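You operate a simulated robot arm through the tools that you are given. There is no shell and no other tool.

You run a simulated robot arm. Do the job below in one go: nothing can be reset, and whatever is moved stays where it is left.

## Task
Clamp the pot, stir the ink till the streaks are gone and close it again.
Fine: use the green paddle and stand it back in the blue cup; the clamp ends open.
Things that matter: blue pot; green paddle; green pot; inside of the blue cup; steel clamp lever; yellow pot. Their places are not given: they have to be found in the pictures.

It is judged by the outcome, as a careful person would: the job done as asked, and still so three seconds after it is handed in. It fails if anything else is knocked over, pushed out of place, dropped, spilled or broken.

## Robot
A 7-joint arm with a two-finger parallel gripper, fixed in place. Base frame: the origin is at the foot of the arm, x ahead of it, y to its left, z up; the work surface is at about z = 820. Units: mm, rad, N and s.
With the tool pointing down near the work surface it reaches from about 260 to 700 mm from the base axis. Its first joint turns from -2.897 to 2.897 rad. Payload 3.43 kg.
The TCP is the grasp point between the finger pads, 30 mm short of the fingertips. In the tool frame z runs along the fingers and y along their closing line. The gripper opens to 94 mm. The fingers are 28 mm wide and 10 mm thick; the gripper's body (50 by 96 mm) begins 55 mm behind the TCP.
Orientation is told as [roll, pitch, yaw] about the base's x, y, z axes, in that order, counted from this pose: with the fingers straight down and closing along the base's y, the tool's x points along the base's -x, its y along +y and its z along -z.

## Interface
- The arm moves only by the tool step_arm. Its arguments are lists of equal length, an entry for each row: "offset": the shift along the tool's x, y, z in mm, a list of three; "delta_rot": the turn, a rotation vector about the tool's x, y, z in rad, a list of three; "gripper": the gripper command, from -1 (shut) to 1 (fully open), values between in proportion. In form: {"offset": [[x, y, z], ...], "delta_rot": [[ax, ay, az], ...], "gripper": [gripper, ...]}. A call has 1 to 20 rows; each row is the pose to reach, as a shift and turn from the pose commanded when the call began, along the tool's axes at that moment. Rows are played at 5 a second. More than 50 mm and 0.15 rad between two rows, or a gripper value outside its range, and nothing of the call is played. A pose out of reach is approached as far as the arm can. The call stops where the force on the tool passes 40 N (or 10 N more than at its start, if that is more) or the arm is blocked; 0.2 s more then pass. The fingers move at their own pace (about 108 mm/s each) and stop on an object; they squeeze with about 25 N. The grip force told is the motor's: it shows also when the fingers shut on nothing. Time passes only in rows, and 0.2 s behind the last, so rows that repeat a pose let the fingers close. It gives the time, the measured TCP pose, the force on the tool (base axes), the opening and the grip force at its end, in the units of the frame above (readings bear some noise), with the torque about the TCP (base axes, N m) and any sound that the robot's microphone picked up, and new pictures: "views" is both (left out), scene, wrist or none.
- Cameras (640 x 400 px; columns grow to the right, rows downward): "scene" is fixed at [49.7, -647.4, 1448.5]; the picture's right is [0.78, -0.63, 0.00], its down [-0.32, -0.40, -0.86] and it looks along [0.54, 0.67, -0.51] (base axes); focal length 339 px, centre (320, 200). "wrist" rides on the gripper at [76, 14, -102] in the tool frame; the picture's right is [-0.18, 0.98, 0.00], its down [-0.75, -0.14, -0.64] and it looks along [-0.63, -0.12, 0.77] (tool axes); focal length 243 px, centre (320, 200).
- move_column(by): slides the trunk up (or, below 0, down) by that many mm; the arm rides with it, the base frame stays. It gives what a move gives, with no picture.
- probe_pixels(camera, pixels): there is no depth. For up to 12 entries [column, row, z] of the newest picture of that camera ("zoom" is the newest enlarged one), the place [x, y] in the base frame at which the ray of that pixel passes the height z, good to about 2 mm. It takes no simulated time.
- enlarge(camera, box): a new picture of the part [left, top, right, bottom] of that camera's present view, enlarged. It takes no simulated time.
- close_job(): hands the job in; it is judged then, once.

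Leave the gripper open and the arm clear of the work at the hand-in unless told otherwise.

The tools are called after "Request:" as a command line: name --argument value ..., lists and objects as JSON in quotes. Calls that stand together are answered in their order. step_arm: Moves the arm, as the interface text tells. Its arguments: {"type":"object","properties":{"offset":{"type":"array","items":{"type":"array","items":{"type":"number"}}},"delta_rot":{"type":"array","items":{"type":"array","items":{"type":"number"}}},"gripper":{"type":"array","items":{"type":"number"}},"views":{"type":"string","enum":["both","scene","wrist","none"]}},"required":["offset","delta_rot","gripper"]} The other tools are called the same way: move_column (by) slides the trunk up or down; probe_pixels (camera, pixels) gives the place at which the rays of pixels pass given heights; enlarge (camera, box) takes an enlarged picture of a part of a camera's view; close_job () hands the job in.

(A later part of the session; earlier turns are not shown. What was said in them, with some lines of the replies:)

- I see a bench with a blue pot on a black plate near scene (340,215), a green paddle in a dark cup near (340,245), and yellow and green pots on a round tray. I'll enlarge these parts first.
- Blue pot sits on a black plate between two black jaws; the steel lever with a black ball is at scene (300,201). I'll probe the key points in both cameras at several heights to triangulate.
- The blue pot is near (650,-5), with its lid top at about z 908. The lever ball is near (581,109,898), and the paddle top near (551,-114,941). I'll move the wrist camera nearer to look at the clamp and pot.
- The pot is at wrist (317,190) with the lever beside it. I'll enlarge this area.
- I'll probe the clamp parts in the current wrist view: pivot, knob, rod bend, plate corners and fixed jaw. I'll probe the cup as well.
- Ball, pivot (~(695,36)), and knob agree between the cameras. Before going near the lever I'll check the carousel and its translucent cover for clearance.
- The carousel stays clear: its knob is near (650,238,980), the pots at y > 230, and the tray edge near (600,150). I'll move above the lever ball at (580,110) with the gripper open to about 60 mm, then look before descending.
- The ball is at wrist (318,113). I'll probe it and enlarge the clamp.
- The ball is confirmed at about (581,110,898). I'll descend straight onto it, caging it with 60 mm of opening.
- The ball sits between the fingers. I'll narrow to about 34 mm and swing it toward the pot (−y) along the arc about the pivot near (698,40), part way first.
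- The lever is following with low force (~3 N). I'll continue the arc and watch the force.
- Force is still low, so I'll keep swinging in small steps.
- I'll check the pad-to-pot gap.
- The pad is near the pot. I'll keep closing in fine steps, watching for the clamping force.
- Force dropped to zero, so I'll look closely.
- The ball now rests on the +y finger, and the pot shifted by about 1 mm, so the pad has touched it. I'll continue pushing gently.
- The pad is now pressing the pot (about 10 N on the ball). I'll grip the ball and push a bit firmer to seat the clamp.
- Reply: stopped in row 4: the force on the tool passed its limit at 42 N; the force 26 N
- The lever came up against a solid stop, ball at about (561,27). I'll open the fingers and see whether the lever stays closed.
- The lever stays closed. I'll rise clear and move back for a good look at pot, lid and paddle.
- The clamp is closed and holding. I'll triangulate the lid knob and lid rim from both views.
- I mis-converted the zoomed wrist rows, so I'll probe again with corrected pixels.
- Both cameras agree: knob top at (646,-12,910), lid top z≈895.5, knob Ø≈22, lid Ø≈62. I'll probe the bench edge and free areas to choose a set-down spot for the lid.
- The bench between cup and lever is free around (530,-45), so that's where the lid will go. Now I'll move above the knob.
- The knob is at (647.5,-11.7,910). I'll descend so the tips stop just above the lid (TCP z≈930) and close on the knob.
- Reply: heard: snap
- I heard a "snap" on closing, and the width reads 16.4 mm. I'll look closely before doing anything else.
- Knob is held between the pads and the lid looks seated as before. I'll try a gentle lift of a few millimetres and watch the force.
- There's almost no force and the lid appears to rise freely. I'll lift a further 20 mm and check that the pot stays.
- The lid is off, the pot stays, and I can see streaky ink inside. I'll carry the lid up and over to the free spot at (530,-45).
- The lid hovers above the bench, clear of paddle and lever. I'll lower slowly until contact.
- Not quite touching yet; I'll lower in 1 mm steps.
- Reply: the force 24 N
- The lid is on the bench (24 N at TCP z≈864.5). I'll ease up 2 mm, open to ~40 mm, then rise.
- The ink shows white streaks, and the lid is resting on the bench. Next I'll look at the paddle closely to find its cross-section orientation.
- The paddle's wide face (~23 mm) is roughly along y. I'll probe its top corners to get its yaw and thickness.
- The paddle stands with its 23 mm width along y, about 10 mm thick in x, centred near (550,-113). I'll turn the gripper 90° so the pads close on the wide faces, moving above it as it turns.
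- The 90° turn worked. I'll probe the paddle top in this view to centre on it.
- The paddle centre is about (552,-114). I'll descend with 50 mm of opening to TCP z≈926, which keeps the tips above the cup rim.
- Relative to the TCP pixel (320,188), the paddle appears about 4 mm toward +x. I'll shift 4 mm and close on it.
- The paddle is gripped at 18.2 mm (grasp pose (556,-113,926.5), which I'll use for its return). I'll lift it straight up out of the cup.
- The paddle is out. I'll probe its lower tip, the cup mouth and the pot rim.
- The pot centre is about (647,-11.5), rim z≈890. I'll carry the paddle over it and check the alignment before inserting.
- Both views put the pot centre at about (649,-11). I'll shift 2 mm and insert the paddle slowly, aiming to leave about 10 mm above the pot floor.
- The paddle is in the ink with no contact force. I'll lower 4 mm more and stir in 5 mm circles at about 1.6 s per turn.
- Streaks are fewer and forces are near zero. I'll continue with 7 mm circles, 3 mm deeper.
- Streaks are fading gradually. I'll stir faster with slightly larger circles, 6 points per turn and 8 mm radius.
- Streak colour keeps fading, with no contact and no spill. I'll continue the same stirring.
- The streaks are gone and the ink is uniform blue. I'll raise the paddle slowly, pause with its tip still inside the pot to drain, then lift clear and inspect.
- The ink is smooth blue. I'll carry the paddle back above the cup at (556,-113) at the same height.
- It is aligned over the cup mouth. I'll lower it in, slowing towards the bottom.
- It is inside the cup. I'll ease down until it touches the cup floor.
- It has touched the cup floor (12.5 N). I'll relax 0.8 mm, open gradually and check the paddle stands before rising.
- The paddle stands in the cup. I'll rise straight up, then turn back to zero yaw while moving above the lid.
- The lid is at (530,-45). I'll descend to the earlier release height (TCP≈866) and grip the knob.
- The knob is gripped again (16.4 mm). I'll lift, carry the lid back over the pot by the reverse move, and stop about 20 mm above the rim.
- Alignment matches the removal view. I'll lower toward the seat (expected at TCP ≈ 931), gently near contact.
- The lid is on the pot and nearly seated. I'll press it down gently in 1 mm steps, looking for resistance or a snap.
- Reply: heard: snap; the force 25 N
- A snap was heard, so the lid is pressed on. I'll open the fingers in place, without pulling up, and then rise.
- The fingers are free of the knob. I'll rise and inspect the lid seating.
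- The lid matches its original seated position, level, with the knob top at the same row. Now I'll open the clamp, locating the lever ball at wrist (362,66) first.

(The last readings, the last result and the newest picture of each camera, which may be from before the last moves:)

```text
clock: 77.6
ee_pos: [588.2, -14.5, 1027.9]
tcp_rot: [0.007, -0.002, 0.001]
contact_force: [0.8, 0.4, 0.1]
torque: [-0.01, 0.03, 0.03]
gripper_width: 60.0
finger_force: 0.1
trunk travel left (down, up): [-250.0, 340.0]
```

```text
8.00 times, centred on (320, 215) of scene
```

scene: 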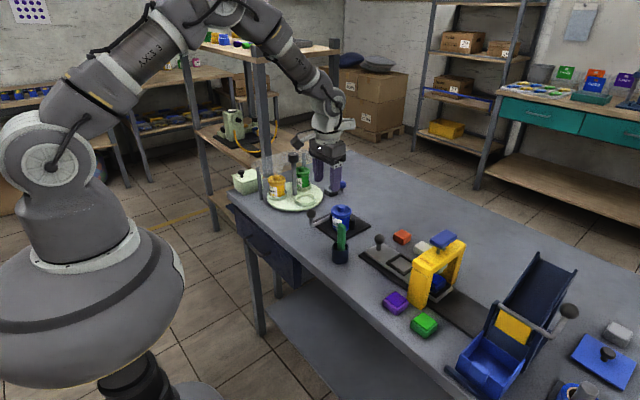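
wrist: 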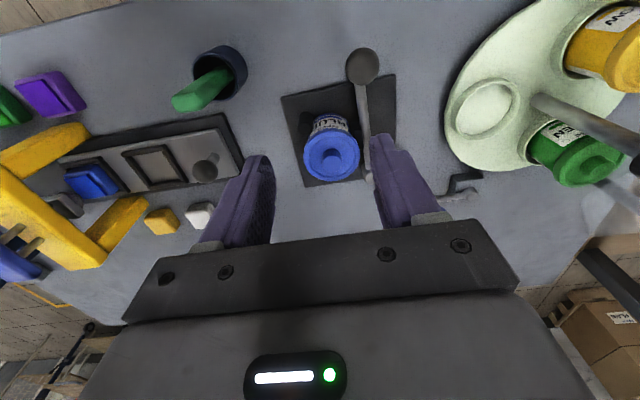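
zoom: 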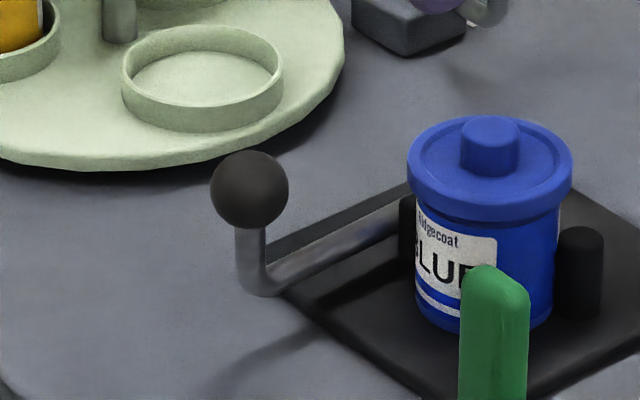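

The ball is at (563,28,898). I'll go above it and descend, caging it with 60 mm of opening.

Request:
step_arm --offset '[[12, 20, 0], [24.5, 41, 0], [24.5, 41, 35], [24.5, 41, 70], [24.5, 41, 105], [24.5, 41, 129], [24.5, 41, 129]]' --delta_rot '[[0, 0, 0], [0, 0, 0], [0, 0, 0], [0, 0, 0], [0, 0, 0], [0, 0, 0], [0, 0, 0]]' --gripper '[0.28, 0.28, 0.28, 0.28, 0.28, 0.28, 0.28]'

Request:
enlarge --camera "wrist" --box '[220, 120, 420, 250]'

```text
clock: 79.2
ee_pos: [562.7, 30.6, 899.7]
tcp_rot: [0.006, -0.003, 0.002]
contact_force: [-0.5, 0.2, 0.7]
torque: [0.01, 0.04, 0.05]
gripper_width: 60.0
finger_force: 0.1
trunk travel left (down, up): [-250.0, 340.0]
```

scene: 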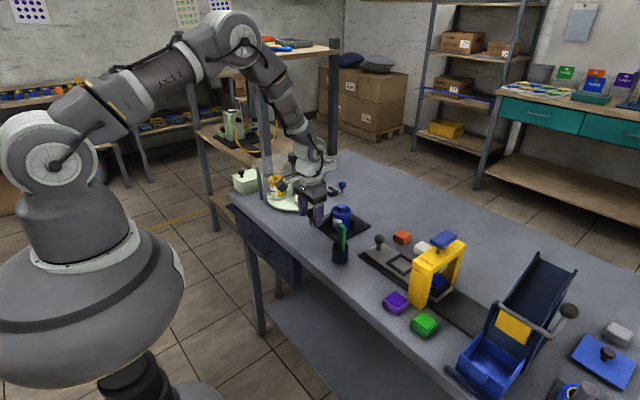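
wrist: 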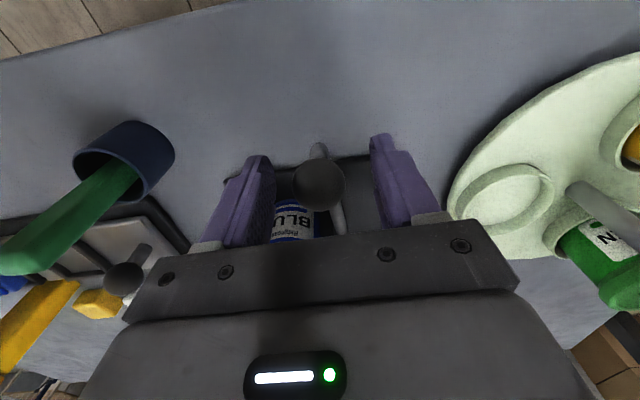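

```text
3.08 times, centred on (320, 185) of wrist
```

zoom: 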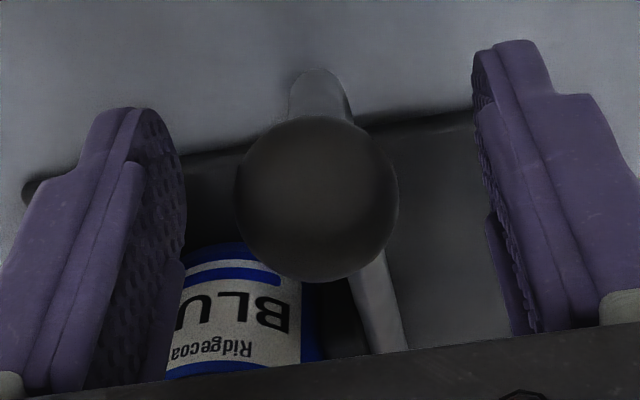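

The ball is caged. I'll narrow to ~34 mm and swing the lever back along the same arc towards +y, half way first.

Request:
step_arm --offset '[[0, 0, 0], [0, 0, 0], [0.5, 3.7, 0], [0.9, 7.3, 0], [1, 14.4, 0], [0.7, 21.5, 0], [0, 28.6, 0], [-1.1, 35.6, 0], [-2.5, 42.6, 0], [-2.5, 42.6, 0]]' --delta_rot '[[0, 0, 0], [0, 0, 0], [0, 0, 0], [0, 0, 0], [0, 0, 0], [0, 0, 0], [0, 0, 0], [0, 0, 0], [0, 0, 0], [0, 0, 0]]' --gripper '[-0.277, -0.277, -0.277, -0.277, -0.277, -0.277, -0.277, -0.277, -0.277, -0.277]'

Request:
enlarge --camera "scene" --box '[290, 180, 370, 240]'

```text
clock: 81.4
ee_pos: [566.3, 70.1, 899.4]
tcp_rot: [0.004, -0.002, 0.002]
contact_force: [0.8, -2.5, 0.1]
torque: [-0.02, -0.02, 0.01]
gripper_width: 35.3
finger_force: 1.9
trunk travel left (down, up): [-250.0, 340.0]
```

scene: 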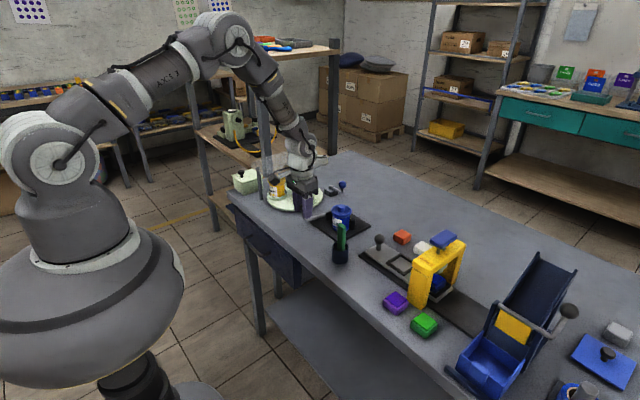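
wrist: 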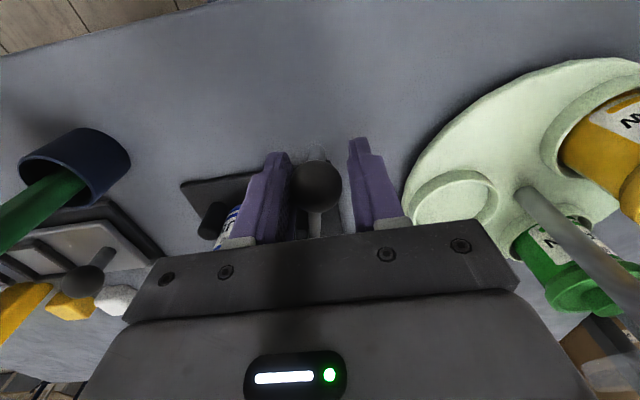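

```text
6.67 times, centred on (330, 210) of scene
```

zoom: 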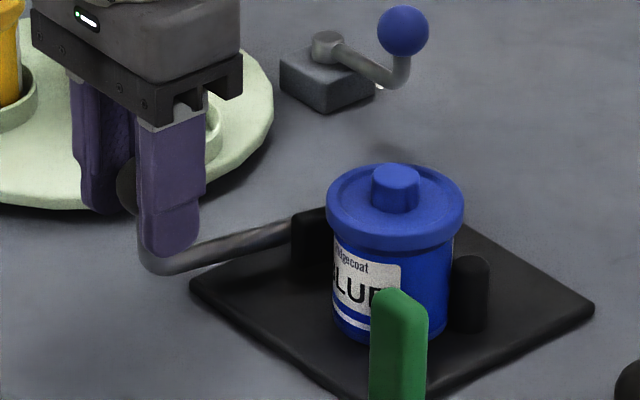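

The lever follows easily and the pot stays put. I'll finish the swing to the original open position.

Request:
step_arm --offset '[[-1.8, 6.9, 0], [-3.9, 13.7, 0], [-6.4, 20.3, 0], [-9.2, 26.9, 0], [-12.4, 33.2, 0], [-15.5, 39.4, 0], [-16.7, 41.5, 0], [-16.7, 41.5, 0]]' --delta_rot '[[0, 0, 0], [0, 0, 0], [0, 0, 0], [0, 0, 0], [0, 0, 0], [0, 0, 0], [0, 0, 0], [0, 0, 0]]' --gripper '[-0.277, -0.277, -0.277, -0.277, -0.277, -0.277, -0.277, -0.277]'

Request:
enlarge --camera "wrist" --box '[220, 120, 420, 250]'

```text
clock: 83.2
ee_pos: [581.2, 112.4, 901.1]
tcp_rot: [0.004, -0.003, 0.0]
contact_force: [-1.3, -3.4, -0.3]
torque: [0.0, 0.0, -0.03]
gripper_width: 35.9
finger_force: 2.1
trunk travel left (down, up): [-250.0, 340.0]
```

scene: 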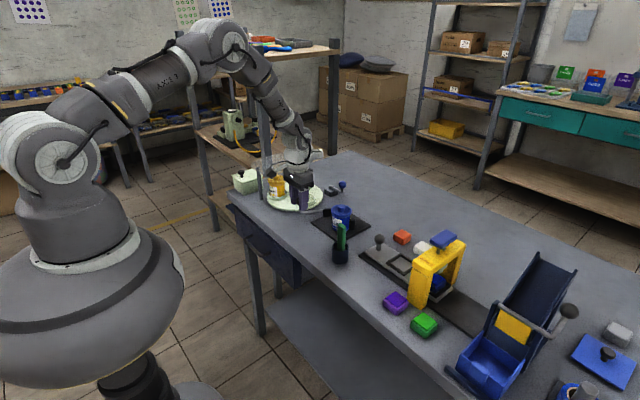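
wrist: 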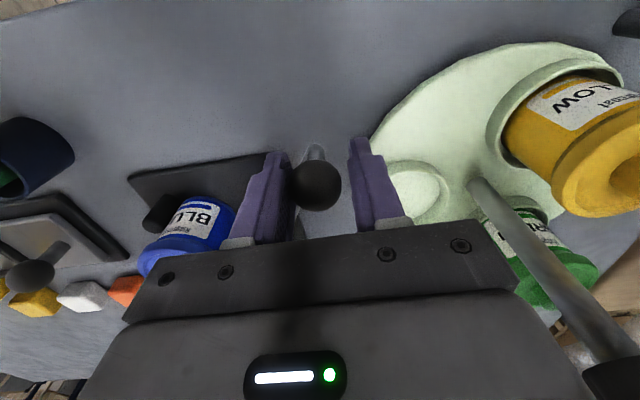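

```text
3.08 times, centred on (320, 185) of wrist
```

zoom: 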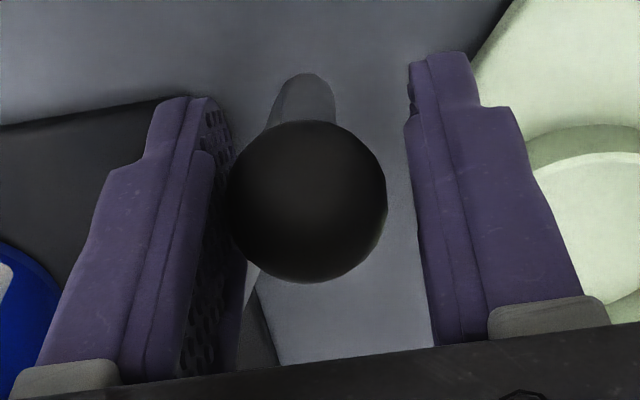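

The lever ball is back at its starting place, about (581,110). I'll open the fingers and rise clear.

Request:
step_arm --offset '[[0, -1, 0], [0, -1, 0], [0, -1, -30], [0, -1, -70], [0, -1, -110], [0, -1, -150], [30, -30, -170], [60, -60, -170], [60, -60, -170]]' --delta_rot '[[0, 0, 0], [0, 0, 0], [0, 0, 0], [0, 0, 0], [0, 0, 0], [0, 0, 0], [0, 0, 0], [0, 0, 0], [0, 0, 0]]' --gripper '[0.3, 0.3, 0.3, 0.3, 0.3, 0.3, 1, 1, 1]'

Request:
enlarge --camera "scene" --box '[270, 170, 390, 270]'

Request:
enlarge --camera "wrist" --box '[180, 40, 440, 220]'

```text
clock: 85.2
ee_pos: [520.9, 52.0, 1066.8]
tcp_rot: [0.005, -0.002, 0.003]
contact_force: [0.3, -0.5, 1.0]
torque: [0.03, -0.01, 0.02]
gripper_width: 93.8
finger_force: 0.0
trunk travel left (down, up): [-250.0, 340.0]
```

scene: 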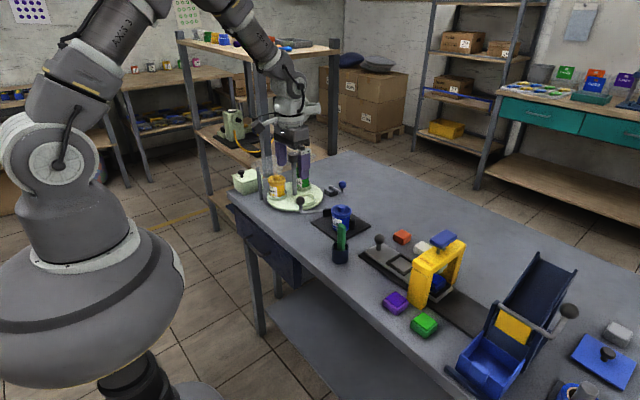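
wrist: 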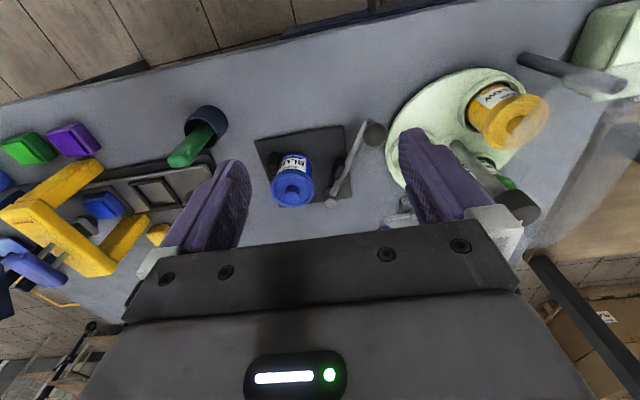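

```text
4.00 times, centred on (330, 220) of scene
```

zoom: 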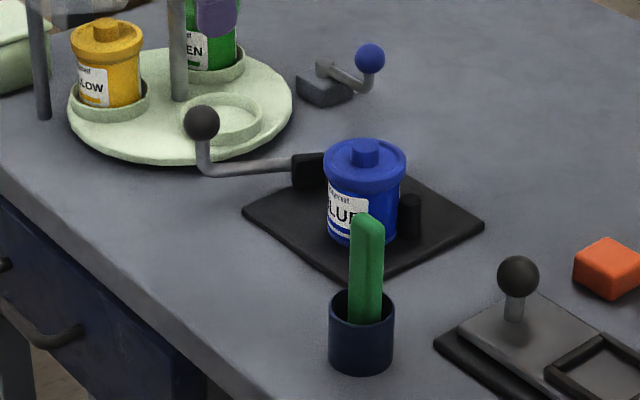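

```text
2.22 times, centred on (310, 130) of wrist
```

zoom: 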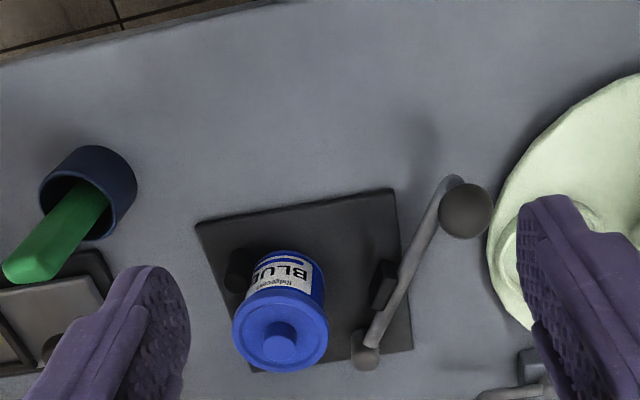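

Everything is as asked: the lever is back open, the lid seated, the paddle in the cup, and the other things untouched. I'll retreat the arm to about its starting pose.

Request:
step_arm --offset '[[0, 0, -40], [10, -20, -80], [25, -60, -99], [40, -100, -99], [54, -138, -99], [54, -138, -99]]' --delta_rot '[[0, 0, 0], [0, 0, 0], [0, 0, 0], [0, 0, 0], [0, 0, 0], [0, 0, 0]]' --gripper '[1, 1, 1, 1, 1, 1]'

Request:
enlarge --camera "scene" --box '[240, 150, 400, 270]'

```text
clock: 86.6
ee_pos: [468.1, -86.3, 1169.9]
tcp_rot: [0.004, -0.002, 0.003]
contact_force: [0.1, 0.1, 0.6]
torque: [-0.02, 0.0, -0.02]
gripper_width: 93.9
finger_force: 0.1
trunk travel left (down, up): [-250.0, 340.0]
```

scene: 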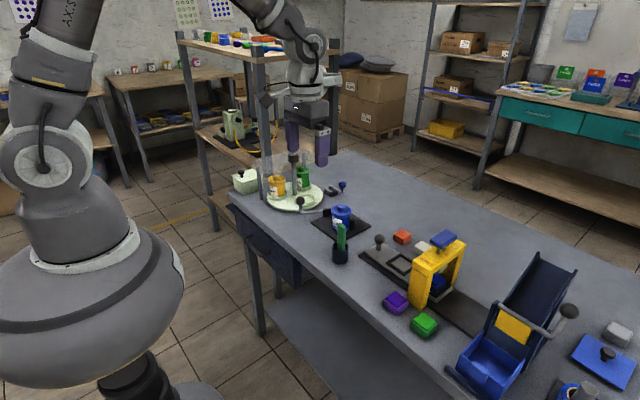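
wrist: 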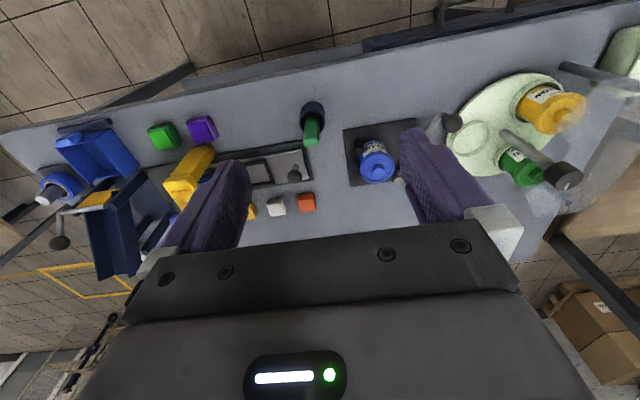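

```text
3.33 times, centred on (320, 210) of scene
```

zoom: 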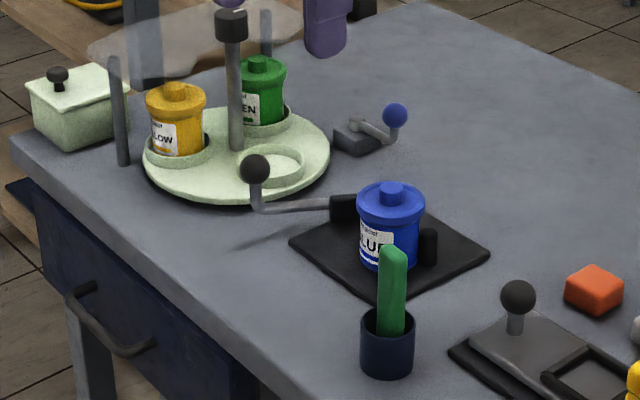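

The arm is clear, the gripper open, and the final scene is stable, so I'm handing in.

Request:
close_job

```text
The job is handed in.
```

The job is done and handed in. The blue pot's ink is stirred to an even blue and its lid is back on. I took "the pot" to be the blue one, since it was already sitting in the clamp.

- **Clamp:** I closed it on the pot before taking the lid off. It is open again now, with the lever back where it started.
- **Ink:** I stirred it with the green paddle until no streaks showed, and saw no spills.
- **Lid:** I pressed it on until it snapped. It looks level and matches its original position.
- **Paddle:** it stands in the blue cup again, set down on the cup floor.
- **Other things:** nothing else on the bench was touched. The pot sits about 5 mm from where it began, because the clamp pushed it against its stops.

The arm is back at about its starting pose with the gripper open.
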